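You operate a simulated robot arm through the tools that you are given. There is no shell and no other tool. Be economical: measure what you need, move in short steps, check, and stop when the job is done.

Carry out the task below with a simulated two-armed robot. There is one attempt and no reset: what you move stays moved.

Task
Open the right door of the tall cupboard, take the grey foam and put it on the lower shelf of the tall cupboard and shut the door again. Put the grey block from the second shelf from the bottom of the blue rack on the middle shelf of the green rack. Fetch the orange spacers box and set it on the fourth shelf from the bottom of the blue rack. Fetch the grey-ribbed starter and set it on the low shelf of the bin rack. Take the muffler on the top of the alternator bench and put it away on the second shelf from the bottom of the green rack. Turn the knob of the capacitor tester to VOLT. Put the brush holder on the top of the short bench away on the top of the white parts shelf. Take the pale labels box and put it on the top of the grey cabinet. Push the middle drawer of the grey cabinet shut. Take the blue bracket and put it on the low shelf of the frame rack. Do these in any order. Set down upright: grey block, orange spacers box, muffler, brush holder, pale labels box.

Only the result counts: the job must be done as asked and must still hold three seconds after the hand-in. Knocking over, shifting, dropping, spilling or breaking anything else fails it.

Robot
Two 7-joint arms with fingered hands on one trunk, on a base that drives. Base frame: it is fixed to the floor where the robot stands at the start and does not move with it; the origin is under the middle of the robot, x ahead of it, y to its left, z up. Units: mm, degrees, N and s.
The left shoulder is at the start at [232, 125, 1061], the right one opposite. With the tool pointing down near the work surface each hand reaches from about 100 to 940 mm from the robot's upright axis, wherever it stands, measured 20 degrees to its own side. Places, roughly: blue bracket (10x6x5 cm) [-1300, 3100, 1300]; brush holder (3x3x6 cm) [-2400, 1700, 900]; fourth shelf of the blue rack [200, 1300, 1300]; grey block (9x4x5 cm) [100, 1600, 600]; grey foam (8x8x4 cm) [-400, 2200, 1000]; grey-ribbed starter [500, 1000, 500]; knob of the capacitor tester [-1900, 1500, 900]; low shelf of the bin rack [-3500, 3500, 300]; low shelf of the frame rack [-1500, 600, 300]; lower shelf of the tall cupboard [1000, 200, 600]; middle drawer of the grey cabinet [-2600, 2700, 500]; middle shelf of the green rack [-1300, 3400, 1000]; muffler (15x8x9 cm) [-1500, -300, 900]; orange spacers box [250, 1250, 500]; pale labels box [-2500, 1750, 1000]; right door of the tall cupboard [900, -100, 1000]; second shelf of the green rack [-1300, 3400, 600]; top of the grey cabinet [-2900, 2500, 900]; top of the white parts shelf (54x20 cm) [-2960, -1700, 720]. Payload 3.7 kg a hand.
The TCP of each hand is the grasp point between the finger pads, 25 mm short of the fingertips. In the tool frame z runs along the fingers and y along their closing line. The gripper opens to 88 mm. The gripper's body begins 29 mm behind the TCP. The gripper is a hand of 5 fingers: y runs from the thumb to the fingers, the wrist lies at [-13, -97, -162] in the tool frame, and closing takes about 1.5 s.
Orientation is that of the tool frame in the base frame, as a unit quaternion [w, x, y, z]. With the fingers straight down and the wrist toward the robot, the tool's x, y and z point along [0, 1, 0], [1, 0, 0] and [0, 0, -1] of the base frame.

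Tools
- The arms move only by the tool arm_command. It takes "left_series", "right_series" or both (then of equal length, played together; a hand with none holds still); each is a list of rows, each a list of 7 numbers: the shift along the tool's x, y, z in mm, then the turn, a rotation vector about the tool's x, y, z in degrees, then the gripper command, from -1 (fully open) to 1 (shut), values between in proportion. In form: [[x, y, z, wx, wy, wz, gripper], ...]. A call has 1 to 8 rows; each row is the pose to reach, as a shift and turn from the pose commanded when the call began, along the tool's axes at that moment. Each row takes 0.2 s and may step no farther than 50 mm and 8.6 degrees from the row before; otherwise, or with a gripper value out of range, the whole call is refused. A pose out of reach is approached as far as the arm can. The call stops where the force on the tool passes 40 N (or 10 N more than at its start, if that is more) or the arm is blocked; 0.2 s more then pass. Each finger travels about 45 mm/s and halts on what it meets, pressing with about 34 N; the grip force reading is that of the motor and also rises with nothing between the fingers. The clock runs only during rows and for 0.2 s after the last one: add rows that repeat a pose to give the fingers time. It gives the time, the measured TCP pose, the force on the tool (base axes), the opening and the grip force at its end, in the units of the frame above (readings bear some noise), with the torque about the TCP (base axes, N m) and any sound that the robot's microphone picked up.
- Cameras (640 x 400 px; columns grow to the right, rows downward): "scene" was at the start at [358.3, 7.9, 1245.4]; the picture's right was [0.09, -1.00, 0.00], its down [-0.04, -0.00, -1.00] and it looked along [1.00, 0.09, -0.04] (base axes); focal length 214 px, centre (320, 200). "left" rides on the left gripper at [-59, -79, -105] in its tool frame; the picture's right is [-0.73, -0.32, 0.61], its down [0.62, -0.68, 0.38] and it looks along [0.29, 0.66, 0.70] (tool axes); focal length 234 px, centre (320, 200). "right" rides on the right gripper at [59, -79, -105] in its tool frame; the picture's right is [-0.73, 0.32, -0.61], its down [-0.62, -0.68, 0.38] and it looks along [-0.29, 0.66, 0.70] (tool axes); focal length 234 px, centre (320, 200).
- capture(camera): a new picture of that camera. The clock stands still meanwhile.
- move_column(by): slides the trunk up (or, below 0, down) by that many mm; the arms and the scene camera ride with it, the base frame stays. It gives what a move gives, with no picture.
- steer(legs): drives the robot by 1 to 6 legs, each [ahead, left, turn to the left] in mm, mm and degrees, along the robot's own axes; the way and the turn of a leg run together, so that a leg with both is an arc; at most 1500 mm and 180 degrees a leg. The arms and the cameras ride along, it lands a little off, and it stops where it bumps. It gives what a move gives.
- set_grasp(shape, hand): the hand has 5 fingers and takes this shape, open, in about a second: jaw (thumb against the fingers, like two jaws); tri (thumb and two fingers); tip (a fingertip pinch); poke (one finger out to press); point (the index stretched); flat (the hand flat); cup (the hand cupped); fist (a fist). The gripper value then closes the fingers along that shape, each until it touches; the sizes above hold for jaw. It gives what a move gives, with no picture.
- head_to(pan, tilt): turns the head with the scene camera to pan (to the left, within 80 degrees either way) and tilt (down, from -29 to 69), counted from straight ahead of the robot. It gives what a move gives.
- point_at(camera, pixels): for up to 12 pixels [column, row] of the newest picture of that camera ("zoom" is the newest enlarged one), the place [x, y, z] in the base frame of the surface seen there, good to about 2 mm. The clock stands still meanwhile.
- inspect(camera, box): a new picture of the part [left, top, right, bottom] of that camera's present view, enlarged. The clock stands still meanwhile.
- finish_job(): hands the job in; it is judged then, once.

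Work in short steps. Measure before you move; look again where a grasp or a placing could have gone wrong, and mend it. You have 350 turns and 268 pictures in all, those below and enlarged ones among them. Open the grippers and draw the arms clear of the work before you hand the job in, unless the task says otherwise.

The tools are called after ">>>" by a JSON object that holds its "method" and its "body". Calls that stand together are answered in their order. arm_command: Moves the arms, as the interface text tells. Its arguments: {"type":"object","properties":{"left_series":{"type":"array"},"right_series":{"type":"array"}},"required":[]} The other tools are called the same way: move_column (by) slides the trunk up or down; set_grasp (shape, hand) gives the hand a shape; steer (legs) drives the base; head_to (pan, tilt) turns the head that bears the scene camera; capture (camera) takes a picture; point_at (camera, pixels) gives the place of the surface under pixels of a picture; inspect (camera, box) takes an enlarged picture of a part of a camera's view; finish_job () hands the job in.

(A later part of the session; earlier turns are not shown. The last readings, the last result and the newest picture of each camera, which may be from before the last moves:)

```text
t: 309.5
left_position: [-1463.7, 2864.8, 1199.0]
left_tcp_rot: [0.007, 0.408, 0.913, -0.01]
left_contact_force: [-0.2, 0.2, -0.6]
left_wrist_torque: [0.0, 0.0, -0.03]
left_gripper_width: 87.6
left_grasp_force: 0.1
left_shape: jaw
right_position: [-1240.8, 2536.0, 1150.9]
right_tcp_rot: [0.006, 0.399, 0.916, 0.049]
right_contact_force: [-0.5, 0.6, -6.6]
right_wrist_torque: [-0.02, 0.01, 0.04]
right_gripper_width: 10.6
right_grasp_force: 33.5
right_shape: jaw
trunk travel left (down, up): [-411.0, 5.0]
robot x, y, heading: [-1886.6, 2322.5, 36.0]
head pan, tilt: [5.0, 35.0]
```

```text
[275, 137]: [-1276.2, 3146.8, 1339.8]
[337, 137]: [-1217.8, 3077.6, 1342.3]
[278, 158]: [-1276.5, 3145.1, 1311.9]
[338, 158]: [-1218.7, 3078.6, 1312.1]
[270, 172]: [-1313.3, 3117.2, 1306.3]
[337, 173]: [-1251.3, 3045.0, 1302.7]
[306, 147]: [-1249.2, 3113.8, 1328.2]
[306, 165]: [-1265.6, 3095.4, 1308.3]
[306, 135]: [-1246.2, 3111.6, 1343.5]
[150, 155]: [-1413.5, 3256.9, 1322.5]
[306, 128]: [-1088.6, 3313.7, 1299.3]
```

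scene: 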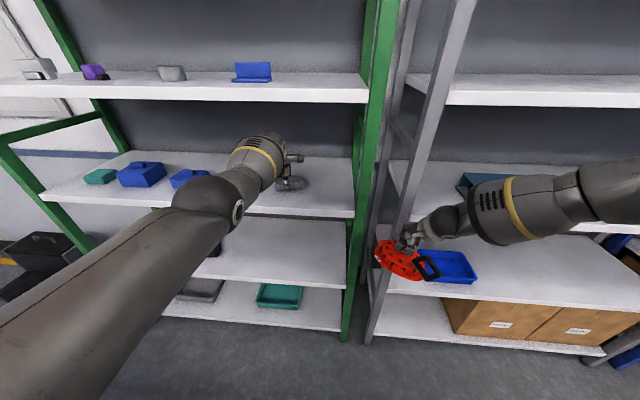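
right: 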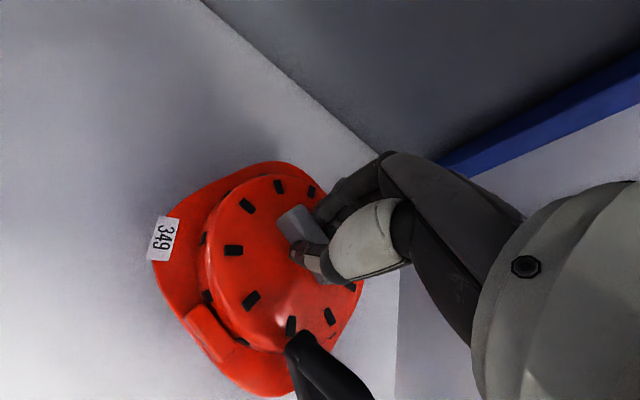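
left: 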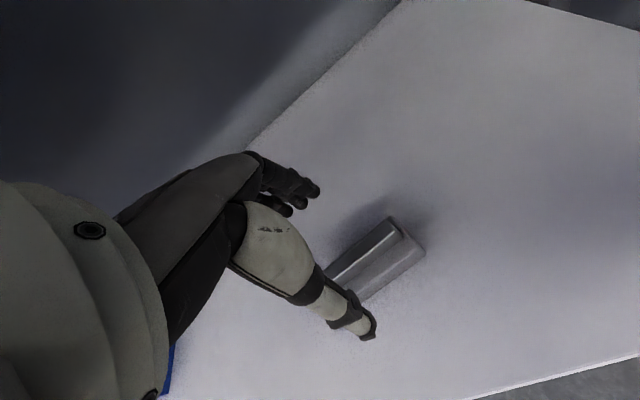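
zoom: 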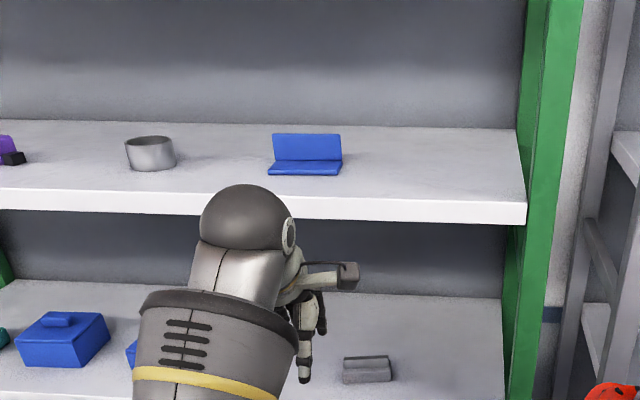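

Plate centre ≈ (-1244,3114), top z 1345, yaw 40°. I raise the left hand to z≈1383, drive 100 mm, then reach over the plate.

>>> {"method": "arm_command", "body": {"left_series": [[0, 0, -40, 0, 0, 0, -1], [0, 0, -80, 0, 0, 0, -1], [0, 0, -120, 0, 0, 0, -1], [0, 0, -160, 0, 0, 1, -1], [0, 0, -184, 0, 0, 2, -1], [0, 0, -184, 0, 0, 2, -1]]}}

>>> {"method": "steer", "body": {"legs": [[100, 0, 0]]}}

>>> {"method": "arm_command", "body": {"left_series": [[9, 42, 0, 0, 0, 0, -1], [18, 84, 0, 0, 0, 0, -1], [27, 126, 0, 0, 0, 0, -1], [36, 165, 0, 0, 0, 0, -1], [43, 200, 0, 0, 0, 0, -1], [43, 200, 0, 0, 0, 0, -1]]}}

>>> {"method": "capture", "body": {"camera": "left"}}

```text
t: 310.9
left_position: [-1464.5, 2869.7, 1384.7]
left_tcp_rot: [0.007, 0.425, 0.905, -0.01]
left_contact_force: [0.4, -0.2, 0.3]
left_wrist_torque: [-0.04, 0.02, 0.04]
left_gripper_width: 87.8
left_grasp_force: 0.0
left_shape: jaw
right_position: [-1239.8, 2537.7, 1150.0]
right_tcp_rot: [0.006, 0.399, 0.916, 0.05]
right_contact_force: [-0.2, 0.2, -5.8]
right_wrist_torque: [-0.02, -0.02, -0.01]
right_gripper_width: 10.5
right_grasp_force: 34.2
right_shape: jaw
trunk travel left (down, up): [-411.0, 5.0]
robot x, y, heading: [-1891.1, 2325.8, 36.2]
head pan, tilt: [5.0, 35.0]
```

```text
t: 312.0
left_position: [-1383.4, 2929.0, 1383.9]
left_tcp_rot: [0.007, 0.425, 0.905, -0.009]
left_contact_force: [1.0, -0.7, -0.3]
left_wrist_torque: [0.02, -0.01, -0.01]
left_gripper_width: 88.0
left_grasp_force: 0.1
left_shape: jaw
right_position: [-1158.6, 2596.6, 1150.2]
right_tcp_rot: [0.007, 0.4, 0.915, 0.049]
right_contact_force: [-3.4, -2.1, -5.3]
right_wrist_torque: [-0.08, 0.07, 0.09]
right_gripper_width: 10.5
right_grasp_force: 34.0
right_shape: jaw
trunk travel left (down, up): [-411.0, 5.0]
robot x, y, heading: [-1806.2, 2384.0, 36.2]
head pan, tilt: [5.0, 35.0]
```

```text
t: 313.4
left_position: [-1317.8, 3020.4, 1375.2]
left_tcp_rot: [0.007, 0.425, 0.905, -0.009]
left_contact_force: [1.1, 0.5, 1.0]
left_wrist_torque: [-0.02, 0.01, 0.0]
left_gripper_width: 87.8
left_grasp_force: 0.1
left_shape: jaw
left hand out of reach, approached as far as the arm can: row 3, 4, 5, 6
right_position: [-1159.6, 2596.1, 1151.1]
right_tcp_rot: [0.006, 0.399, 0.916, 0.049]
right_contact_force: [-1.2, -0.3, -5.3]
right_wrist_torque: [-0.05, 0.03, 0.07]
right_gripper_width: 10.5
right_grasp_force: 33.4
right_shape: jaw
trunk travel left (down, up): [-411.0, 5.0]
robot x, y, heading: [-1807.3, 2384.5, 36.0]
head pan, tilt: [5.0, 35.0]
```

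```text
150 pictures are left
```

left: 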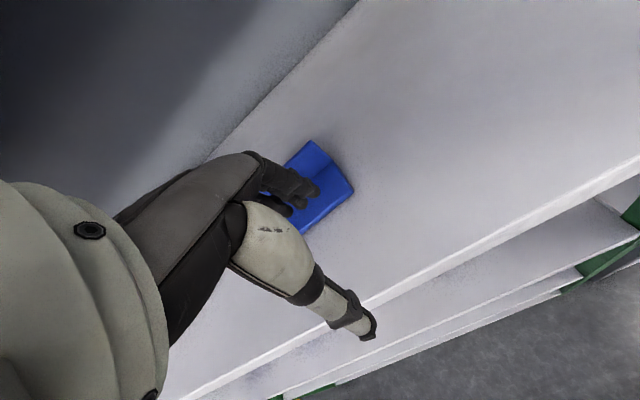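

The left arm's reach is short at this height, so the base must go 115 mm nearer. First I shift the starter 60 mm right, away from the rack's post.

>>> {"method": "arm_command", "body": {"right_series": [[-20, -10, 0, 0, 0, 0, 1], [-40, -10, 0, 0, 0, 0, 1], [-60, -10, 0, 0, 0, 0, 1], [-60, -10, 0, 0, 0, 0, 1]]}}

>>> {"method": "steer", "body": {"legs": [[112, 15, 0]]}}

>>> {"method": "capture", "body": {"camera": "left"}}

>>> {"method": "capture", "body": {"camera": "scene"}}

```text
t: 314.4
left_position: [-1317.2, 3020.2, 1374.2]
left_tcp_rot: [0.007, 0.425, 0.905, -0.009]
left_contact_force: [0.4, 0.5, -0.3]
left_wrist_torque: [0.0, 0.01, 0.0]
left_gripper_width: 87.8
left_grasp_force: 0.1
left_shape: jaw
right_position: [-1124.4, 2545.0, 1149.1]
right_tcp_rot: [0.007, 0.4, 0.915, 0.049]
right_contact_force: [-4.2, -3.2, -5.7]
right_wrist_torque: [-0.11, 0.11, 0.24]
right_gripper_width: 10.8
right_grasp_force: 34.3
right_shape: jaw
trunk travel left (down, up): [-411.0, 5.0]
robot x, y, heading: [-1811.3, 2383.2, 36.3]
head pan, tilt: [5.0, 35.0]
```

```text
t: 315.2
left_position: [-1311.2, 3025.5, 1373.9]
left_tcp_rot: [0.006, 0.424, 0.906, -0.009]
left_contact_force: [0.0, 0.6, 0.7]
left_wrist_torque: [0.0, 0.04, -0.02]
left_gripper_width: 87.9
left_grasp_force: 0.0
left_shape: jaw
right_position: [-1119.0, 2549.2, 1144.2]
right_tcp_rot: [0.006, 0.398, 0.916, 0.046]
right_contact_force: [-3.1, -5.0, -5.6]
right_wrist_torque: [-0.09, 0.09, 0.29]
right_gripper_width: 10.4
right_grasp_force: 33.9
right_shape: jaw
trunk travel left (down, up): [-411.0, 5.0]
robot x, y, heading: [-1803.5, 2388.5, 35.8]
head pan, tilt: [5.0, 35.0]
stopped in leg 1: the robot was blocked; the commanded pose is now the measured one
```

```text
149 pictures are left
```

left: 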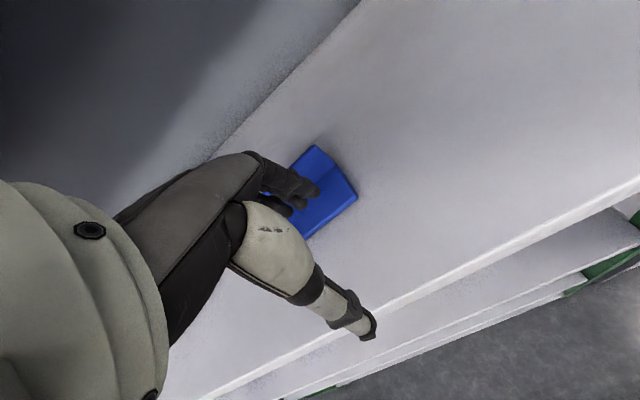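

```text
148 pictures are left
```

scene: 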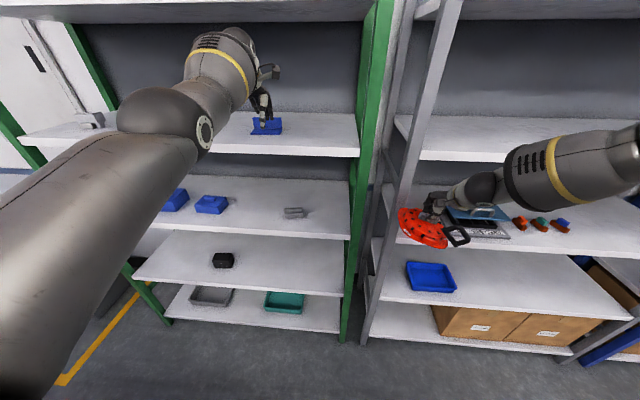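

The starter keeps catching the post, so I deliver it first and fetch the bracket afterwards. I back away and look left down the aisle.

>>> {"method": "steer", "body": {"legs": [[-170, 0, 0]]}}

>>> {"method": "arm_command", "body": {"left_series": [[0, -40, 0, 0, 0, 0, -1], [0, -80, 40, 0, 0, 0, -1], [0, -90, 85, 0, 0, 0, -1], [0, -90, 130, 0, 0, 0, -1], [0, -90, 175, 0, 0, 0, -1]]}}

>>> {"method": "head_to", "body": {"pan": 78, "tilt": 25}}

>>> {"method": "capture", "body": {"camera": "scene"}}

```text
t: 316.6
left_position: [-1449.1, 2923.5, 1374.8]
left_tcp_rot: [0.007, 0.424, 0.906, -0.009]
left_contact_force: [0.4, -0.2, -1.1]
left_wrist_torque: [0.0, 0.0, -0.01]
left_gripper_width: 87.8
left_grasp_force: 0.1
left_shape: jaw
right_position: [-1258.3, 2449.0, 1146.3]
right_tcp_rot: [0.006, 0.399, 0.916, 0.048]
right_contact_force: [0.3, 0.6, -6.3]
right_wrist_torque: [-0.07, -0.03, -0.01]
right_gripper_width: 9.5
right_grasp_force: 34.0
right_shape: jaw
trunk travel left (down, up): [-411.0, 5.0]
robot x, y, heading: [-1944.9, 2287.1, 36.4]
head pan, tilt: [5.0, 35.0]
```

```text
refused: row 2 steps farther than a row can; nothing moved
```

```text
t: 318.1
left_position: [-1447.6, 2925.3, 1374.1]
left_tcp_rot: [0.007, 0.424, 0.906, -0.01]
left_contact_force: [0.3, -0.2, 0.6]
left_wrist_torque: [-0.02, 0.01, 0.0]
left_gripper_width: 87.7
left_grasp_force: 0.1
left_shape: jaw
right_position: [-1256.7, 2447.9, 1147.1]
right_tcp_rot: [0.006, 0.4, 0.915, 0.047]
right_contact_force: [-0.2, -0.6, -5.6]
right_wrist_torque: [-0.05, -0.07, -0.03]
right_gripper_width: 9.6
right_grasp_force: 34.2
right_shape: jaw
trunk travel left (down, up): [-411.0, 5.0]
robot x, y, heading: [-1939.6, 2288.0, 36.0]
head pan, tilt: [78.0, 25.0]
```

```text
147 pictures are left
```

scene: 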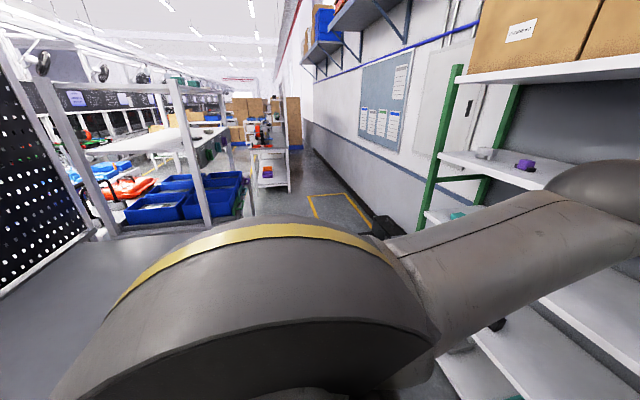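

The aisle continues; the rack with blue bins is ahead-left. I move off slightly and turn to face along the aisle.

>>> {"method": "steer", "body": {"legs": [[80, 0, 0], [0, 0, 89.7]]}}

>>> {"method": "head_to", "body": {"pan": 20, "tilt": 25}}

>>> {"method": "capture", "body": {"camera": "scene"}}

```text
t: 323.0
left_position: [-2514.6, 2825.5, 1374.4]
left_tcp_rot: [0.012, -0.342, 0.94, -0.001]
left_contact_force: [0.2, -0.2, 0.8]
left_wrist_torque: [-0.02, 0.0, 0.0]
left_gripper_width: 87.8
left_grasp_force: 0.1
left_shape: jaw
right_position: [-2039.4, 3017.4, 1147.1]
right_tcp_rot: [-0.029, -0.366, 0.929, 0.038]
right_contact_force: [-0.2, -0.4, -6.0]
right_wrist_torque: [0.06, -0.09, -0.03]
right_gripper_width: 9.4
right_grasp_force: 34.1
right_shape: jaw
trunk travel left (down, up): [-411.0, 5.0]
robot x, y, heading: [-1877.5, 2334.5, 126.0]
head pan, tilt: [78.0, 25.0]
```

```text
t: 324.3
left_position: [-2515.2, 2826.4, 1375.2]
left_tcp_rot: [0.012, -0.342, 0.94, -0.001]
left_contact_force: [0.1, 0.3, -0.6]
left_wrist_torque: [0.0, 0.0, -0.03]
left_gripper_width: 88.0
left_grasp_force: 0.0
left_shape: jaw
right_position: [-2039.4, 3018.4, 1147.1]
right_tcp_rot: [-0.029, -0.367, 0.929, 0.039]
right_contact_force: [-0.3, 0.0, -6.4]
right_wrist_torque: [0.0, -0.09, 0.0]
right_gripper_width: 9.4
right_grasp_force: 33.4
right_shape: jaw
trunk travel left (down, up): [-411.0, 5.0]
robot x, y, heading: [-1874.8, 2335.4, 126.4]
head pan, tilt: [20.0, 25.0]
```

```text
146 pictures are left
```

scene: 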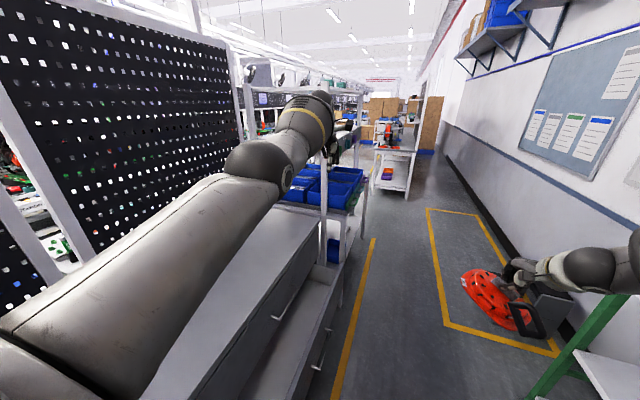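

I see the grey cabinet with its opened drawer on the left and the bin rack beyond. I measure them.

>>> {"method": "point_at", "body": {"camera": "scene", "pixels": [[230, 290], [310, 220], [290, 300], [320, 270], [260, 390], [335, 260], [340, 200], [350, 240], [330, 150], [365, 175], [330, 340], [300, 265]]}}

>>> {"method": "inspect", "body": {"camera": "scene", "box": [180, 130, 440, 400]}}

```text
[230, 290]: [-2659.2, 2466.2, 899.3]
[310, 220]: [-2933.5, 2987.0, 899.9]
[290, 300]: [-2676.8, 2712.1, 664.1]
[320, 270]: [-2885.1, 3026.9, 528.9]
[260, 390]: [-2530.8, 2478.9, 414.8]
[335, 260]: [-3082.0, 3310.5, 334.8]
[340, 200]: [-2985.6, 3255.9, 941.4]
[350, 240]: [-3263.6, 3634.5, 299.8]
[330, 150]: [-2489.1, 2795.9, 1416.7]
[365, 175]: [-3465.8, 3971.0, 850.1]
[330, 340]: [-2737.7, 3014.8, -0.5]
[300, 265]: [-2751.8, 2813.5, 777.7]
```

```text
1.48 times, centred on (310, 265) of scene
```

zoom: 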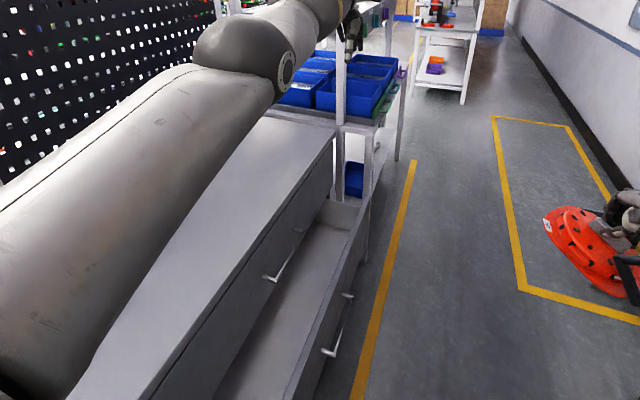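

I measure the opened drawer's front panel.

>>> {"method": "point_at", "body": {"camera": "zoom", "pixels": [[330, 345], [345, 297], [366, 205], [300, 385], [312, 380], [355, 240], [330, 320], [325, 215], [270, 330], [340, 205], [320, 395], [368, 230]]}}

```text
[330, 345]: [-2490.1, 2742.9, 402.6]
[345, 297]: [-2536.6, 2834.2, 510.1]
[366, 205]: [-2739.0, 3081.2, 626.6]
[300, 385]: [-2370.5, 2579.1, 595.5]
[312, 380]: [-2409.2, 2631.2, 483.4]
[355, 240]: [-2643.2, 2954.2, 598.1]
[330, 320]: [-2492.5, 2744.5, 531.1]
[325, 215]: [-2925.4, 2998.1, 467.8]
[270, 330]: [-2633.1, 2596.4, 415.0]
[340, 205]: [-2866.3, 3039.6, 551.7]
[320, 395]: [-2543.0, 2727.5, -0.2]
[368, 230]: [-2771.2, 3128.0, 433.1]
```

The drawer's front panel is at b≈-420 (z 400–600) and must go in about 200 mm. I lower the trunk, drive to a≈3790 in mid-aisle, and turn to face the cabinet.

>>> {"method": "move_column", "body": {"by": -320}}

>>> {"method": "steer", "body": {"legs": [[100, -378, 0], [700, 0, 0], [0, 0, 89.5]]}}

>>> {"method": "head_to", "body": {"pan": 0, "tilt": 30}}

>>> {"method": "capture", "body": {"camera": "scene"}}

```text
t: 327.4
left_position: [-2514.4, 2825.0, 1056.9]
left_tcp_rot: [0.012, -0.342, 0.94, 0.0]
left_contact_force: [0.1, -0.7, 0.3]
left_wrist_torque: [0.0, -0.03, -0.03]
left_gripper_width: 87.8
left_grasp_force: 0.0
left_shape: jaw
right_position: [-2038.9, 3017.9, 827.1]
right_tcp_rot: [-0.03, -0.367, 0.929, 0.039]
right_contact_force: [0.0, 0.5, -5.9]
right_wrist_torque: [0.03, -0.05, -0.02]
right_gripper_width: 9.5
right_grasp_force: 33.5
right_shape: jaw
trunk travel left (down, up): [-91.0, 325.0]
robot x, y, heading: [-1877.2, 2331.6, 126.3]
head pan, tilt: [20.0, 25.0]
```

```text
t: 333.8
left_position: [-2566.9, 3548.5, 1066.7]
left_tcp_rot: [0.013, -0.333, 0.943, 0.007]
left_contact_force: [-0.3, -0.3, -0.2]
left_wrist_torque: [0.0, -0.02, 0.03]
left_gripper_width: 87.8
left_grasp_force: 0.1
left_shape: jaw
right_position: [-2081.1, 3717.9, 823.8]
right_tcp_rot: [-0.035, -0.358, 0.933, 0.021]
right_contact_force: [0.0, -0.8, -5.5]
right_wrist_torque: [0.02, -0.1, -0.01]
right_gripper_width: 9.4
right_grasp_force: 34.5
right_shape: jaw
trunk travel left (down, up): [-91.0, 325.0]
robot x, y, heading: [-1937.6, 3066.9, 125.2]
head pan, tilt: [20.0, 25.0]
stopped in leg 2: the robot was blocked; the commanded pose is now the measured one
```

```text
t: 334.7
left_position: [-2567.0, 3546.8, 1067.0]
left_tcp_rot: [0.012, -0.335, 0.942, 0.007]
left_contact_force: [0.2, 0.4, 0.2]
left_wrist_torque: [-0.04, -0.02, -0.02]
left_gripper_width: 87.9
left_grasp_force: 0.0
left_shape: jaw
right_position: [-2080.6, 3718.4, 823.7]
right_tcp_rot: [-0.035, -0.357, 0.933, 0.019]
right_contact_force: [0.0, 0.6, -7.2]
right_wrist_torque: [0.08, -0.08, -0.01]
right_gripper_width: 9.2
right_grasp_force: 33.5
right_shape: jaw
trunk travel left (down, up): [-91.0, 325.0]
robot x, y, heading: [-1937.5, 3057.6, 125.2]
head pan, tilt: [0.0, 30.0]
```

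```text
144 pictures are left
```

scene: 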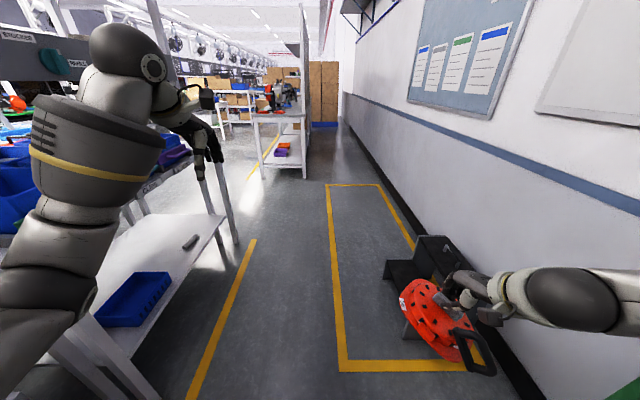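

The right elbow is near the green rack's post. I shift 70 mm toward mid-aisle, go a bit forward, then turn to face the cabinet.

>>> {"method": "steer", "body": {"legs": [[0, 70, 0], [150, 0, 0], [0, 0, 90]]}}

>>> {"method": "capture", "body": {"camera": "scene"}}

```text
t: 336.6
left_position: [-2663.8, 3567.1, 1060.3]
left_tcp_rot: [0.013, -0.332, 0.943, 0.003]
left_contact_force: [0.7, 0.4, 0.2]
left_wrist_torque: [0.0, 0.0, 0.0]
left_gripper_width: 88.1
left_grasp_force: 0.1
left_shape: jaw
right_position: [-2170.8, 3737.2, 819.8]
right_tcp_rot: [-0.04, -0.345, 0.938, 0.015]
right_contact_force: [-0.7, -0.1, -5.6]
right_wrist_torque: [0.08, -0.1, -0.03]
right_gripper_width: 9.3
right_grasp_force: 34.1
right_shape: jaw
trunk travel left (down, up): [-91.0, 325.0]
robot x, y, heading: [-2036.9, 3075.4, 125.2]
head pan, tilt: [0.0, 30.0]
stopped in leg 2: the robot was blocked; the commanded pose is now the measured one
```

```text
143 pictures are left
```

scene: 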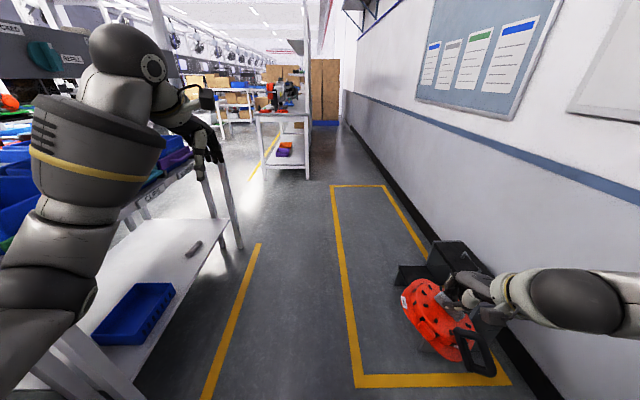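

Still blocked going forward; I look down to the right to find the cause.

>>> {"method": "head_to", "body": {"pan": -60, "tilt": 35}}

>>> {"method": "capture", "body": {"camera": "scene"}}

```text
t: 337.9
left_position: [-2663.0, 3566.4, 1060.4]
left_tcp_rot: [0.014, -0.331, 0.943, 0.003]
left_contact_force: [0.2, 0.8, 0.2]
left_wrist_torque: [0.01, 0.01, 0.0]
left_gripper_width: 87.9
left_grasp_force: 0.0
left_shape: jaw
right_position: [-2171.5, 3735.9, 818.7]
right_tcp_rot: [-0.04, -0.346, 0.937, 0.013]
right_contact_force: [-0.2, 1.2, -6.3]
right_wrist_torque: [0.04, -0.13, 0.0]
right_gripper_width: 9.1
right_grasp_force: 34.3
right_shape: jaw
trunk travel left (down, up): [-91.0, 325.0]
robot x, y, heading: [-2033.9, 3078.2, 124.9]
head pan, tilt: [-60.0, 35.0]
```

```text
142 pictures are left
```

scene: 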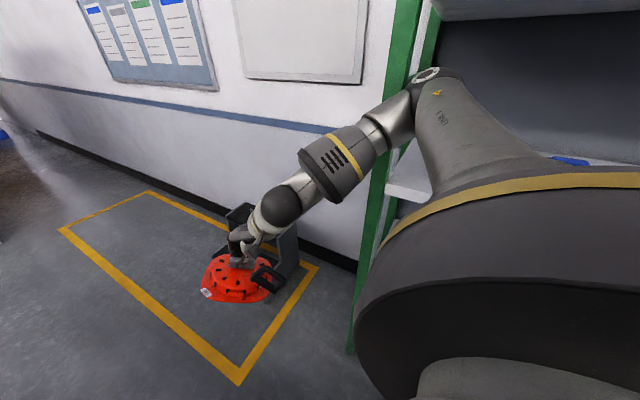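

The right elbow does reach the green post. I measure how far the elbow sticks out.

>>> {"method": "point_at", "body": {"camera": "scene", "pixels": [[425, 75], [445, 100], [400, 100], [375, 230], [420, 130], [345, 160]]}}

```text
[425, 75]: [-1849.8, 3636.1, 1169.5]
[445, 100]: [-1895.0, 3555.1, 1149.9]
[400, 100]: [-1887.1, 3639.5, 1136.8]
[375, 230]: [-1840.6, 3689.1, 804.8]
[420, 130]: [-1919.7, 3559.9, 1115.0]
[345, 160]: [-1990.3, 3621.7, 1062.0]
```

The elbow must clear the post by moving 120 mm left. I do so and go forward to the bin rack.

>>> {"method": "steer", "body": {"legs": [[0, 120, 0.6], [900, 0, 0]]}}

>>> {"method": "head_to", "body": {"pan": 45, "tilt": 35}}

>>> {"method": "capture", "body": {"camera": "scene"}}

```text
t: 338.8
left_position: [-2676.0, 3565.8, 1052.1]
left_tcp_rot: [0.013, -0.334, 0.942, -0.002]
left_contact_force: [-0.5, -1.0, 0.0]
left_wrist_torque: [-0.01, 0.0, 0.02]
left_gripper_width: 87.9
left_grasp_force: 0.0
left_shape: jaw
right_position: [-2179.7, 3730.7, 806.4]
right_tcp_rot: [-0.039, -0.344, 0.938, 0.001]
right_contact_force: [0.4, -0.1, -6.7]
right_wrist_torque: [0.08, -0.1, 0.04]
right_gripper_width: 9.1
right_grasp_force: 33.6
right_shape: jaw
trunk travel left (down, up): [-91.0, 325.0]
robot x, y, heading: [-2039.8, 3065.8, 125.0]
head pan, tilt: [-60.0, 35.0]
stopped in leg 1: the robot was blocked; the commanded pose is now the measured one
```

```text
t: 340.6
left_position: [-2675.9, 3567.7, 1054.4]
left_tcp_rot: [0.014, -0.333, 0.943, -0.001]
left_contact_force: [-0.3, 0.5, -0.1]
left_wrist_torque: [-0.04, 0.01, -0.01]
left_gripper_width: 87.9
left_grasp_force: 0.1
left_shape: jaw
right_position: [-2180.6, 3730.9, 807.0]
right_tcp_rot: [-0.04, -0.345, 0.938, 0.004]
right_contact_force: [0.0, 0.4, -5.9]
right_wrist_torque: [0.08, -0.09, 0.01]
right_gripper_width: 9.1
right_grasp_force: 33.6
right_shape: jaw
trunk travel left (down, up): [-91.0, 325.0]
robot x, y, heading: [-2042.9, 3068.4, 125.4]
head pan, tilt: [45.0, 35.0]
```

```text
141 pictures are left
```

scene: 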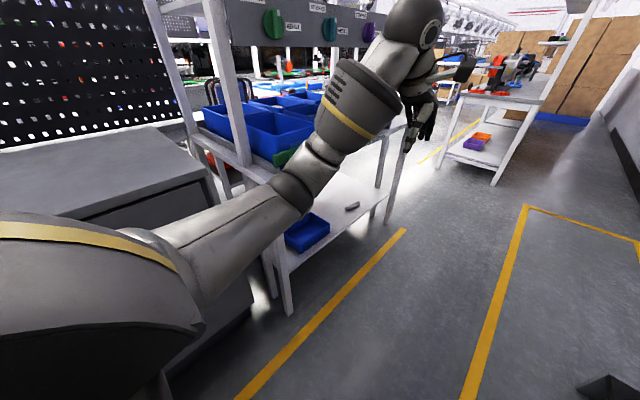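

I measure the left arm's elbow and the nearby structures to see what blocks.

>>> {"method": "point_at", "body": {"camera": "scene", "pixels": [[150, 240], [220, 240], [300, 195], [120, 190], [220, 190], [290, 280], [200, 300], [270, 110], [320, 220], [345, 215], [280, 235], [400, 200]]}}

```text
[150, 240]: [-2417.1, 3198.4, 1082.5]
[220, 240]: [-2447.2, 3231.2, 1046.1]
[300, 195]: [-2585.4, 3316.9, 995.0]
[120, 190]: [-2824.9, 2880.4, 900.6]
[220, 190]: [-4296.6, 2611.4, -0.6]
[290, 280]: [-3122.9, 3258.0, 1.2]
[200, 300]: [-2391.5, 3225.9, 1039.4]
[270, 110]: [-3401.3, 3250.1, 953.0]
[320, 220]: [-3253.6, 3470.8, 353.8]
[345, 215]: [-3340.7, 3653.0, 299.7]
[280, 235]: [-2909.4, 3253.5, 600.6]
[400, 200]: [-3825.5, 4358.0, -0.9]
```

Nothing shows on the left; the elbow may be hooked on the post. I back 120 mm, go left, then forward.

>>> {"method": "steer", "body": {"legs": [[-120, 0, 0]]}}

>>> {"method": "steer", "body": {"legs": [[0, 130, 0]]}}

```text
t: 341.8
left_position: [-2605.2, 3473.5, 1055.5]
left_tcp_rot: [0.012, -0.334, 0.943, -0.003]
left_contact_force: [-0.1, -0.1, 1.2]
left_wrist_torque: [0.01, 0.0, 0.02]
left_gripper_width: 87.8
left_grasp_force: 0.1
left_shape: jaw
right_position: [-2111.4, 3638.6, 805.7]
right_tcp_rot: [-0.041, -0.345, 0.938, 0.003]
right_contact_force: [-0.3, 0.8, -5.8]
right_wrist_torque: [0.05, -0.07, -0.02]
right_gripper_width: 9.3
right_grasp_force: 33.6
right_shape: jaw
trunk travel left (down, up): [-91.0, 325.0]
robot x, y, heading: [-1976.4, 2976.0, 125.4]
head pan, tilt: [45.0, 35.0]
```

```text
t: 343.6
left_position: [-2709.9, 3398.8, 1054.1]
left_tcp_rot: [0.013, -0.334, 0.943, -0.002]
left_contact_force: [-0.1, 0.5, 0.0]
left_wrist_torque: [-0.01, 0.03, 0.02]
left_gripper_width: 87.7
left_grasp_force: 0.1
left_shape: jaw
right_position: [-2216.4, 3564.8, 804.9]
right_tcp_rot: [-0.041, -0.345, 0.938, 0.002]
right_contact_force: [-0.2, -0.7, -6.9]
right_wrist_torque: [0.04, -0.07, 0.02]
right_gripper_width: 9.3
right_grasp_force: 34.0
right_shape: jaw
trunk travel left (down, up): [-91.0, 325.0]
robot x, y, heading: [-2077.3, 2900.1, 125.5]
head pan, tilt: [45.0, 35.0]
```

Free now. I advance 600 mm along the aisle and look at the bin rack's low shelf.

>>> {"method": "steer", "body": {"legs": [[600, -60, 0]]}}

>>> {"method": "head_to", "body": {"pan": 55, "tilt": 40}}

>>> {"method": "capture", "body": {"camera": "scene"}}

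```text
t: 347.0
left_position: [-3007.9, 3939.3, 1054.5]
left_tcp_rot: [0.012, -0.33, 0.944, -0.003]
left_contact_force: [0.7, -1.0, 0.2]
left_wrist_torque: [0.0, -0.01, -0.03]
left_gripper_width: 87.9
left_grasp_force: 0.0
left_shape: jaw
right_position: [-2511.5, 4098.1, 804.6]
right_tcp_rot: [-0.04, -0.34, 0.94, 0.003]
right_contact_force: [0.7, -0.8, -5.5]
right_wrist_torque: [0.05, -0.09, 0.02]
right_gripper_width: 9.2
right_grasp_force: 34.0
right_shape: jaw
trunk travel left (down, up): [-91.0, 325.0]
robot x, y, heading: [-2384.9, 3432.9, 124.6]
head pan, tilt: [45.0, 35.0]
```

```text
t: 347.8
left_position: [-3008.1, 3938.7, 1054.3]
left_tcp_rot: [0.011, -0.329, 0.944, -0.001]
left_contact_force: [-0.3, 0.0, 0.2]
left_wrist_torque: [-0.01, -0.04, -0.01]
left_gripper_width: 87.5
left_grasp_force: 0.0
left_shape: jaw
right_position: [-2512.1, 4099.2, 804.6]
right_tcp_rot: [-0.041, -0.341, 0.939, 0.003]
right_contact_force: [0.7, 0.7, -6.0]
right_wrist_torque: [0.02, -0.07, 0.01]
right_gripper_width: 9.1
right_grasp_force: 34.1
right_shape: jaw
trunk travel left (down, up): [-91.0, 325.0]
robot x, y, heading: [-2382.0, 3429.1, 124.9]
head pan, tilt: [55.0, 40.0]
```

```text
140 pictures are left
```

scene: 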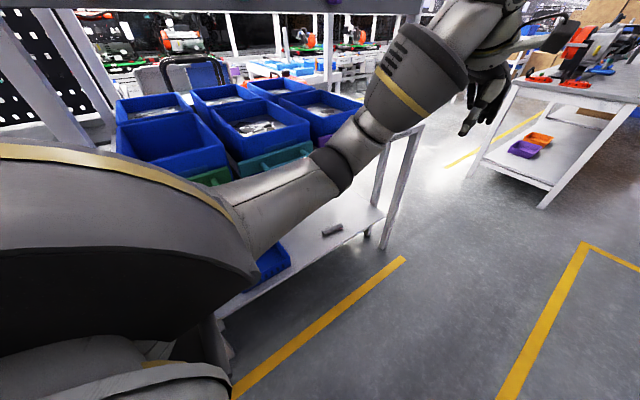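

I measure the low shelf, the grey item, the tray, and the bins.

>>> {"method": "point_at", "body": {"camera": "scene", "pixels": [[332, 230], [365, 210], [345, 245], [300, 250], [275, 255], [290, 262], [250, 140], [290, 165], [360, 175], [245, 290], [390, 215], [270, 285]]}}

```text
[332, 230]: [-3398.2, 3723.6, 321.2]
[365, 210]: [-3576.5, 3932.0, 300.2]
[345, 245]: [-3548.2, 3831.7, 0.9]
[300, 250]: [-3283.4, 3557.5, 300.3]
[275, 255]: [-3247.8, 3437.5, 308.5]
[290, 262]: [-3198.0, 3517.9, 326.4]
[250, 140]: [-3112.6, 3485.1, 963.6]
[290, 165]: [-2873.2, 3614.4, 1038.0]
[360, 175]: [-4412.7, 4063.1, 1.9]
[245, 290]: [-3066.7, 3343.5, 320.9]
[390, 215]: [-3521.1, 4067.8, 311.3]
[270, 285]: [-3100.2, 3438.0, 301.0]
```

Free spot on the low shelf: a≈4850, b≈-590 between the tray and the grey item. I drive along, keep away from the rack, and turn to face it.

>>> {"method": "steer", "body": {"legs": [[475, 0, 0.8], [0, -190, 0]]}}

>>> {"method": "steer", "body": {"legs": [[0, 0, 90]]}}

>>> {"method": "head_to", "body": {"pan": -10, "tilt": 40}}

>>> {"method": "capture", "body": {"camera": "scene"}}

```text
t: 352.5
left_position: [-3129.5, 4428.5, 1054.5]
left_tcp_rot: [0.012, -0.334, 0.943, -0.003]
left_contact_force: [-0.2, 0.4, 0.4]
left_wrist_torque: [0.0, 0.02, 0.0]
left_gripper_width: 87.9
left_grasp_force: 0.2
left_shape: jaw
right_position: [-2636.2, 4591.8, 805.7]
right_tcp_rot: [-0.041, -0.345, 0.938, 0.003]
right_contact_force: [-0.1, 0.1, -5.9]
right_wrist_torque: [0.07, -0.09, -0.02]
right_gripper_width: 9.1
right_grasp_force: 34.3
right_shape: jaw
trunk travel left (down, up): [-91.0, 325.0]
robot x, y, heading: [-2500.1, 3931.3, 125.3]
head pan, tilt: [55.0, 40.0]
```

```text
t: 356.6
left_position: [-3025.8, 3318.7, 1054.1]
left_tcp_rot: [-0.01, 0.893, -0.449, -0.007]
left_contact_force: [-0.3, 0.3, 0.3]
left_wrist_torque: [-0.04, 0.02, -0.03]
left_gripper_width: 87.9
left_grasp_force: 0.1
left_shape: jaw
right_position: [-3170.5, 3818.3, 805.3]
right_tcp_rot: [0.031, 0.898, -0.437, 0.026]
right_contact_force: [0.4, -1.3, -7.1]
right_wrist_torque: [0.05, 0.08, 0.03]
right_gripper_width: 8.8
right_grasp_force: 33.7
right_shape: jaw
trunk travel left (down, up): [-91.0, 325.0]
robot x, y, heading: [-2500.3, 3929.2, -147.0]
head pan, tilt: [55.0, 40.0]
```

```text
t: 357.9
left_position: [-3025.9, 3318.3, 1053.0]
left_tcp_rot: [-0.011, 0.893, -0.449, -0.006]
left_contact_force: [-0.2, -0.6, -0.1]
left_wrist_torque: [0.02, 0.0, -0.03]
left_gripper_width: 87.7
left_grasp_force: 0.0
left_shape: jaw
right_position: [-3170.3, 3818.5, 804.4]
right_tcp_rot: [0.031, 0.898, -0.438, 0.027]
right_contact_force: [-0.3, -0.3, -6.5]
right_wrist_torque: [0.08, 0.05, 0.0]
right_gripper_width: 9.2
right_grasp_force: 34.5
right_shape: jaw
trunk travel left (down, up): [-91.0, 325.0]
robot x, y, heading: [-2501.2, 3926.1, -147.1]
head pan, tilt: [-10.0, 40.0]
```

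```text
139 pictures are left
```

scene: 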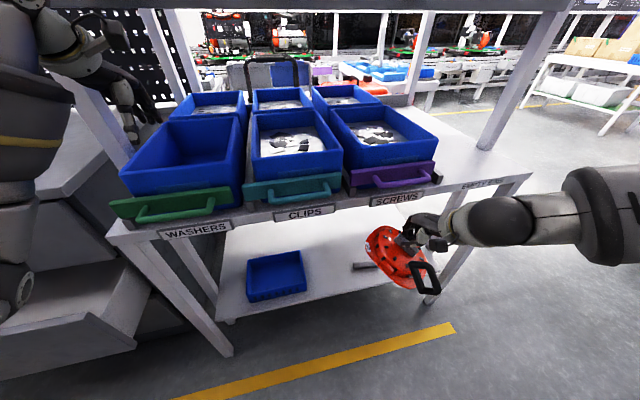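

I correct the heading, lower the trunk and the right hand (levelling it) in front of the low shelf.

>>> {"method": "steer", "body": {"legs": [[0, 65, 2.7]]}}

>>> {"method": "move_column", "body": {"by": -88}}

>>> {"method": "arm_command", "body": {"right_series": [[0, 0, 40, 0.6, -1.4, 0, 1], [0, 0, 80, 1.2, -2.9, 0, 1], [0, 0, 120, 1.8, -4.3, 0, 1], [0, 0, 160, 1.8, -4.3, 0, 1], [0, 0, 200, 1.8, -4.3, 0, 1], [0, 0, 240, 1.8, -4.3, 0, 1], [0, 0, 280, 1.8, -4.3, 0, 1], [0, 0, 318, 1.8, -4.3, 0, 1]]}}

>>> {"method": "capture", "body": {"camera": "scene"}}

```text
t: 359.2
left_position: [-2959.9, 3240.6, 1054.7]
left_tcp_rot: [-0.011, 0.904, -0.427, -0.006]
left_contact_force: [0.6, -0.5, -0.3]
left_wrist_torque: [-0.02, 0.02, -0.03]
left_gripper_width: 87.8
left_grasp_force: 0.0
left_shape: jaw
right_position: [-3127.7, 3733.4, 804.3]
right_tcp_rot: [0.03, 0.908, -0.416, 0.027]
right_contact_force: [0.5, 0.4, -6.6]
right_wrist_torque: [0.08, 0.03, -0.01]
right_gripper_width: 9.1
right_grasp_force: 33.9
right_shape: jaw
trunk travel left (down, up): [-91.0, 325.0]
robot x, y, heading: [-2460.6, 3874.2, -144.4]
head pan, tilt: [-10.0, 40.0]
```

```text
t: 360.4
left_position: [-2959.5, 3243.1, 966.6]
left_tcp_rot: [-0.009, 0.904, -0.427, -0.008]
left_contact_force: [0.3, -0.1, 0.2]
left_wrist_torque: [0.02, 0.0, 0.01]
left_gripper_width: 87.9
left_grasp_force: 0.1
left_shape: jaw
right_position: [-3127.7, 3735.5, 717.7]
right_tcp_rot: [0.031, 0.909, -0.416, 0.028]
right_contact_force: [-0.2, 0.6, -6.4]
right_wrist_torque: [0.07, 0.06, -0.01]
right_gripper_width: 8.9
right_grasp_force: 33.8
right_shape: jaw
trunk travel left (down, up): [-3.0, 413.0]
robot x, y, heading: [-2464.8, 3870.2, -144.4]
head pan, tilt: [-10.0, 40.0]
```

```text
t: 362.2
left_position: [-2960.3, 3239.7, 965.4]
left_tcp_rot: [-0.011, 0.904, -0.427, -0.006]
left_contact_force: [-0.8, -0.4, 1.0]
left_wrist_torque: [0.01, -0.02, 0.0]
left_gripper_width: 87.8
left_grasp_force: 0.0
left_shape: jaw
right_position: [-3190.9, 3667.8, 456.3]
right_tcp_rot: [-0.033, 0.91, -0.413, 0.019]
right_contact_force: [0.0, 0.1, -6.2]
right_wrist_torque: [0.11, 0.09, -0.02]
right_gripper_width: 8.5
right_grasp_force: 34.4
right_shape: jaw
right hand out of reach, approached as far as the arm can: row 4, 5, 6, 7, 8
trunk travel left (down, up): [-3.0, 413.0]
robot x, y, heading: [-2468.1, 3875.2, -144.3]
head pan, tilt: [-10.0, 40.0]
```

```text
138 pictures are left
```

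scene: 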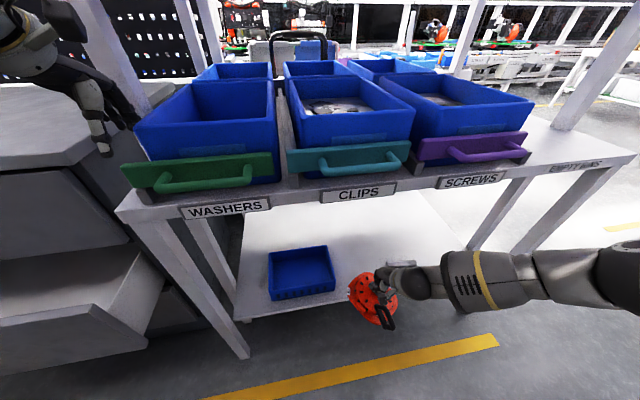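

The arm can only go lower further out. I extend 230 mm (commanded) toward the free spot, keeping the starter's underside above 350.

>>> {"method": "arm_command", "body": {"right_series": [[-2, 30, -40, 0, 0, 0, 1], [-4, 65, -40, 0, 0, 0, 1], [-6, 100, -40, 0, 0, 0, 1], [-8, 135, -40, 0, 0, 0, 1], [-10, 170, -40, 0, 0, 0, 1], [-12, 205, -40, 0, 0, 0, 1], [-13, 231, -40, 0, 0, 0, 1], [-13, 231, -40, 0, 0, 0, 1]]}}

>>> {"method": "capture", "body": {"camera": "scene"}}

>>> {"method": "capture", "body": {"camera": "right"}}

```text
t: 364.0
left_position: [-2960.7, 3242.0, 965.9]
left_tcp_rot: [-0.011, 0.904, -0.427, -0.006]
left_contact_force: [-0.5, 0.3, 0.4]
left_wrist_torque: [0.04, 0.0, -0.03]
left_gripper_width: 87.5
left_grasp_force: 0.0
left_shape: jaw
right_position: [-3325.1, 3570.1, 504.7]
right_tcp_rot: [-0.033, 0.909, -0.414, 0.018]
right_contact_force: [-0.5, -0.5, -5.3]
right_wrist_torque: [0.1, 0.08, 0.01]
right_gripper_width: 8.1
right_grasp_force: 33.5
right_shape: jaw
right hand out of reach, approached as far as the arm can: row 5, 6, 7, 8
trunk travel left (down, up): [-3.0, 413.0]
robot x, y, heading: [-2465.0, 3874.2, -144.5]
head pan, tilt: [-10.0, 40.0]
```

```text
137 pictures are left
```

scene: 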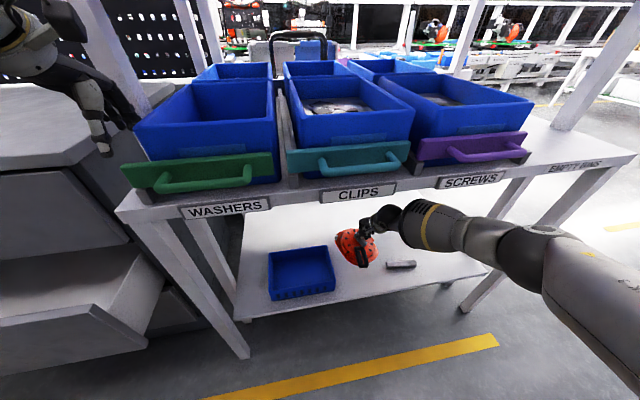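

```text
136 pictures are left
```

right: 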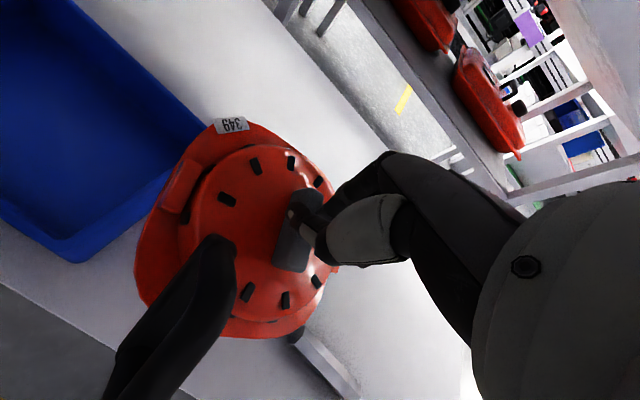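

At full reach the arm cannot go low enough; I retract 115 mm and will drive the base 115 mm closer, then lower.

>>> {"method": "arm_command", "body": {"right_series": [[0, -40, 0, 0, 0, 0, 1], [0, -80, 0, 0, 0, 0, 1], [0, -115, 0, 0, 0, 0, 1], [0, -115, 0, 0, 0, 0, 1]]}}

>>> {"method": "steer", "body": {"legs": [[110, 0, 0]]}}

>>> {"method": "arm_command", "body": {"right_series": [[0, 0, 15, 0, 0, 0, 1], [0, 0, 30, 0, 0, 0, 1], [0, 0, 30, 0, 0, 0, 1]]}}

>>> {"method": "capture", "body": {"camera": "scene"}}

```text
t: 365.0
left_position: [-2960.5, 3240.9, 965.2]
left_tcp_rot: [-0.011, 0.904, -0.427, -0.007]
left_contact_force: [0.2, -0.1, 0.3]
left_wrist_torque: [0.02, -0.02, -0.01]
left_gripper_width: 87.7
left_grasp_force: 0.1
left_shape: jaw
right_position: [-3238.9, 3644.2, 512.0]
right_tcp_rot: [-0.033, 0.91, -0.414, 0.017]
right_contact_force: [0.0, -0.2, -5.0]
right_wrist_torque: [0.13, 0.08, -0.04]
right_gripper_width: 8.1
right_grasp_force: 34.4
right_shape: jaw
trunk travel left (down, up): [-3.0, 413.0]
robot x, y, heading: [-2465.7, 3875.4, -144.3]
head pan, tilt: [-10.0, 40.0]
```

```text
t: 366.0
left_position: [-2991.0, 3219.9, 968.5]
left_tcp_rot: [-0.011, 0.903, -0.429, -0.003]
left_contact_force: [14.7, 10.5, -1.5]
left_wrist_torque: [-0.05, 0.07, 0.23]
left_gripper_width: 86.0
left_grasp_force: 0.0
left_shape: jaw
right_position: [-3271.8, 3619.4, 512.2]
right_tcp_rot: [-0.035, 0.909, -0.414, 0.017]
right_contact_force: [-0.1, -0.5, -5.9]
right_wrist_torque: [0.1, 0.05, -0.01]
right_gripper_width: 7.8
right_grasp_force: 34.2
right_shape: jaw
trunk travel left (down, up): [-3.0, 413.0]
robot x, y, heading: [-2493.8, 3851.5, -144.2]
head pan, tilt: [-10.0, 40.0]
stopped in leg 1: the force on the tool passed its limit at 58 N (the readings are from after the stop); the commanded pose is now the measured one
```

```text
t: 366.8
left_position: [-2993.0, 3218.2, 967.7]
left_tcp_rot: [-0.011, 0.903, -0.429, -0.004]
left_contact_force: [17.8, 13.5, -4.9]
left_wrist_torque: [0.06, 0.08, 0.28]
left_gripper_width: 85.5
left_grasp_force: 0.0
left_shape: jaw
right_position: [-3271.8, 3620.4, 483.5]
right_tcp_rot: [-0.033, 0.909, -0.414, 0.017]
right_contact_force: [0.5, 0.1, -5.4]
right_wrist_torque: [0.08, 0.08, -0.02]
right_gripper_width: 7.6
right_grasp_force: 34.2
right_shape: jaw
trunk travel left (down, up): [-3.0, 413.0]
robot x, y, heading: [-2495.8, 3847.1, -144.4]
head pan, tilt: [-10.0, 40.0]
```

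```text
135 pictures are left
```

scene: 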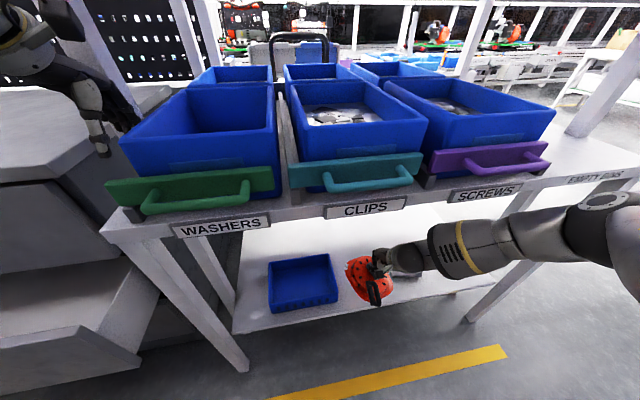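

The left hand is against the rack's post. I back the base 30 mm, and raise and retract the left hand out of the way.

>>> {"method": "steer", "body": {"legs": [[-35, 0, 0]]}}

>>> {"method": "arm_command", "body": {"left_series": [[0, -10, -45, 0, 0, 0, -1], [0, -20, -90, 0, 0, 0, -1], [0, -30, -135, 0, 0, 0, -1], [0, -45, -180, 0, 0, 0, -1], [0, -70, -220, 0, 0, 0, -1], [0, -110, -245, 0, 0, 0, -1], [0, -150, -270, 0, 0, 0, -1], [0, -190, -290, 0, 0, 0, -1]]}}

>>> {"method": "steer", "body": {"legs": [[70, 0, 0]]}}

>>> {"method": "capture", "body": {"camera": "right"}}

```text
t: 367.6
left_position: [-2964.1, 3238.7, 967.9]
left_tcp_rot: [-0.011, 0.903, -0.428, -0.004]
left_contact_force: [0.7, -0.3, 0.8]
left_wrist_torque: [-0.01, 0.0, 0.03]
left_gripper_width: 87.7
left_grasp_force: 0.0
left_shape: jaw
right_position: [-3244.3, 3640.2, 481.8]
right_tcp_rot: [-0.034, 0.909, -0.415, 0.017]
right_contact_force: [-0.2, -0.6, -5.7]
right_wrist_torque: [0.13, 0.1, 0.02]
right_gripper_width: 7.5
right_grasp_force: 34.0
right_shape: jaw
trunk travel left (down, up): [-3.0, 413.0]
robot x, y, heading: [-2470.6, 3869.7, -144.4]
head pan, tilt: [-10.0, 40.0]
```

```text
t: 369.4
left_position: [-2869.8, 3300.5, 1147.0]
left_tcp_rot: [-0.011, 0.902, -0.432, -0.009]
left_contact_force: [-0.5, -0.3, -0.7]
left_wrist_torque: [0.04, 0.03, -0.03]
left_gripper_width: 87.9
left_grasp_force: 0.0
left_shape: jaw
left hand out of reach, approached as far as the arm can: row 5, 6, 7, 8
right_position: [-3243.3, 3640.9, 481.1]
right_tcp_rot: [-0.034, 0.909, -0.414, 0.016]
right_contact_force: [-0.3, -0.3, -6.9]
right_wrist_torque: [0.07, 0.05, -0.02]
right_gripper_width: 7.5
right_grasp_force: 34.0
right_shape: jaw
trunk travel left (down, up): [-3.0, 413.0]
robot x, y, heading: [-2467.9, 3871.7, -144.5]
head pan, tilt: [-10.0, 40.0]
```

```text
t: 370.4
left_position: [-2925.9, 3258.8, 1147.3]
left_tcp_rot: [-0.009, 0.902, -0.431, -0.009]
left_contact_force: [0.4, 0.5, -1.4]
left_wrist_torque: [0.04, 0.0, -0.01]
left_gripper_width: 87.6
left_grasp_force: 0.0
left_shape: jaw
right_position: [-3300.1, 3600.4, 481.6]
right_tcp_rot: [-0.034, 0.909, -0.415, 0.017]
right_contact_force: [0.1, 0.4, -0.4]
right_wrist_torque: [0.0, 0.03, 0.0]
right_gripper_width: 6.1
right_grasp_force: 34.2
right_shape: jaw
trunk travel left (down, up): [-3.0, 413.0]
robot x, y, heading: [-2527.7, 3834.3, -144.1]
head pan, tilt: [-10.0, 40.0]
```

```text
134 pictures are left
```

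right: 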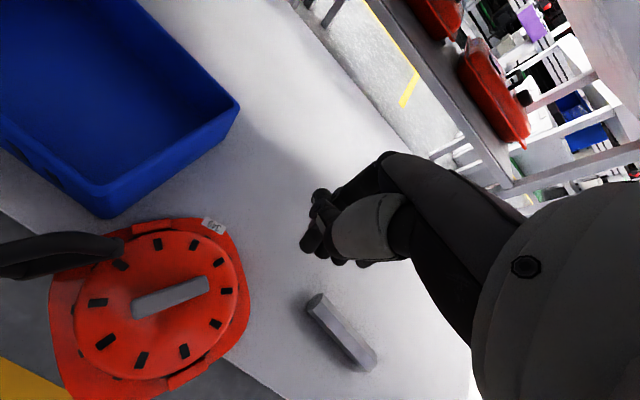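

The starter slipped out of the fingers. I look where it is.

>>> {"method": "inspect", "body": {"camera": "scene", "box": [220, 220, 460, 370]}}

>>> {"method": "point_at", "body": {"camera": "right", "pixels": [[165, 300], [170, 295], [60, 380], [230, 250], [150, 390], [240, 330], [100, 250], [20, 250], [335, 325], [260, 370]]}}

```text
2.67 times, centred on (340, 295) of scene
```

zoom: 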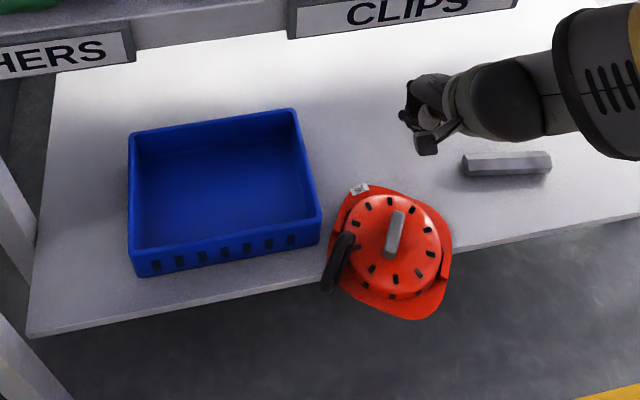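

```text
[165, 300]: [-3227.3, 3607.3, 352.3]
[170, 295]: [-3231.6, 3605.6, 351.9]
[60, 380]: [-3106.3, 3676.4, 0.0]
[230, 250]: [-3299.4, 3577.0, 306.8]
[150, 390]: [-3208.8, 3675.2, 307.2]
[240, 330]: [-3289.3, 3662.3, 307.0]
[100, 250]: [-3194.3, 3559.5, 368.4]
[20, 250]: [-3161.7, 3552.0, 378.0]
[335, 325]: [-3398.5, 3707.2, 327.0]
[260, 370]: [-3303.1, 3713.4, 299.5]
```

It lies flat on the low shelf but overhangs the front edge. I measure the rib to regrasp it.

>>> {"method": "point_at", "body": {"camera": "right", "pixels": [[137, 305], [206, 280], [137, 318], [208, 291], [172, 302], [170, 288], [165, 312]]}}

>>> {"method": "point_at", "body": {"camera": "zoom", "pixels": [[398, 213], [390, 255], [395, 232], [400, 310], [350, 290], [430, 310], [440, 250], [365, 190]]}}

```text
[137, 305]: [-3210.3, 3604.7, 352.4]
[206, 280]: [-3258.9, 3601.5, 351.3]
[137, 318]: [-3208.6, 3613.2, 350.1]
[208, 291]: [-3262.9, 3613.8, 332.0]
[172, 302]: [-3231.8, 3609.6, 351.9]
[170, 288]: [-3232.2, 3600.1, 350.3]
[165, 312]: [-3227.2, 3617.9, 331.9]
```

```text
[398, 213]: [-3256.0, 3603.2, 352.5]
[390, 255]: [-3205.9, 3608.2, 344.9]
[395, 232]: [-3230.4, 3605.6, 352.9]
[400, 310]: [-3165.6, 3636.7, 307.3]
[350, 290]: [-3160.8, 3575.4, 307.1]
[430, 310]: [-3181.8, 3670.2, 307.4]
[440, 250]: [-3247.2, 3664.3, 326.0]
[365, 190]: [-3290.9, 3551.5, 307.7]
```

The starter's centre sits right at the shelf edge. I will push it inward from the front: first I back off so that the hand comes out in front of the shelf.

>>> {"method": "steer", "body": {"legs": [[-185, 31, 0]]}}

>>> {"method": "capture", "body": {"camera": "scene"}}

```text
t: 372.0
left_position: [-2758.9, 3343.1, 1147.0]
left_tcp_rot: [-0.01, 0.901, -0.433, -0.009]
left_contact_force: [-0.3, -0.3, -0.4]
left_wrist_torque: [0.02, 0.02, 0.01]
left_gripper_width: 87.8
left_grasp_force: 0.1
left_shape: jaw
right_position: [-3132.0, 3685.5, 483.4]
right_tcp_rot: [-0.033, 0.909, -0.416, 0.017]
right_contact_force: [-0.2, -0.2, 0.2]
right_wrist_torque: [-0.05, -0.03, -0.02]
right_gripper_width: 6.5
right_grasp_force: 34.6
right_shape: jaw
trunk travel left (down, up): [-3.0, 413.0]
robot x, y, heading: [-2358.3, 3909.6, -144.3]
head pan, tilt: [-10.0, 40.0]
```

```text
132 pictures are left
```

scene: 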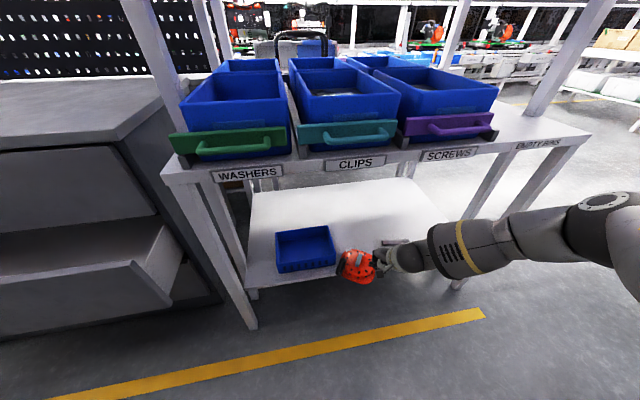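

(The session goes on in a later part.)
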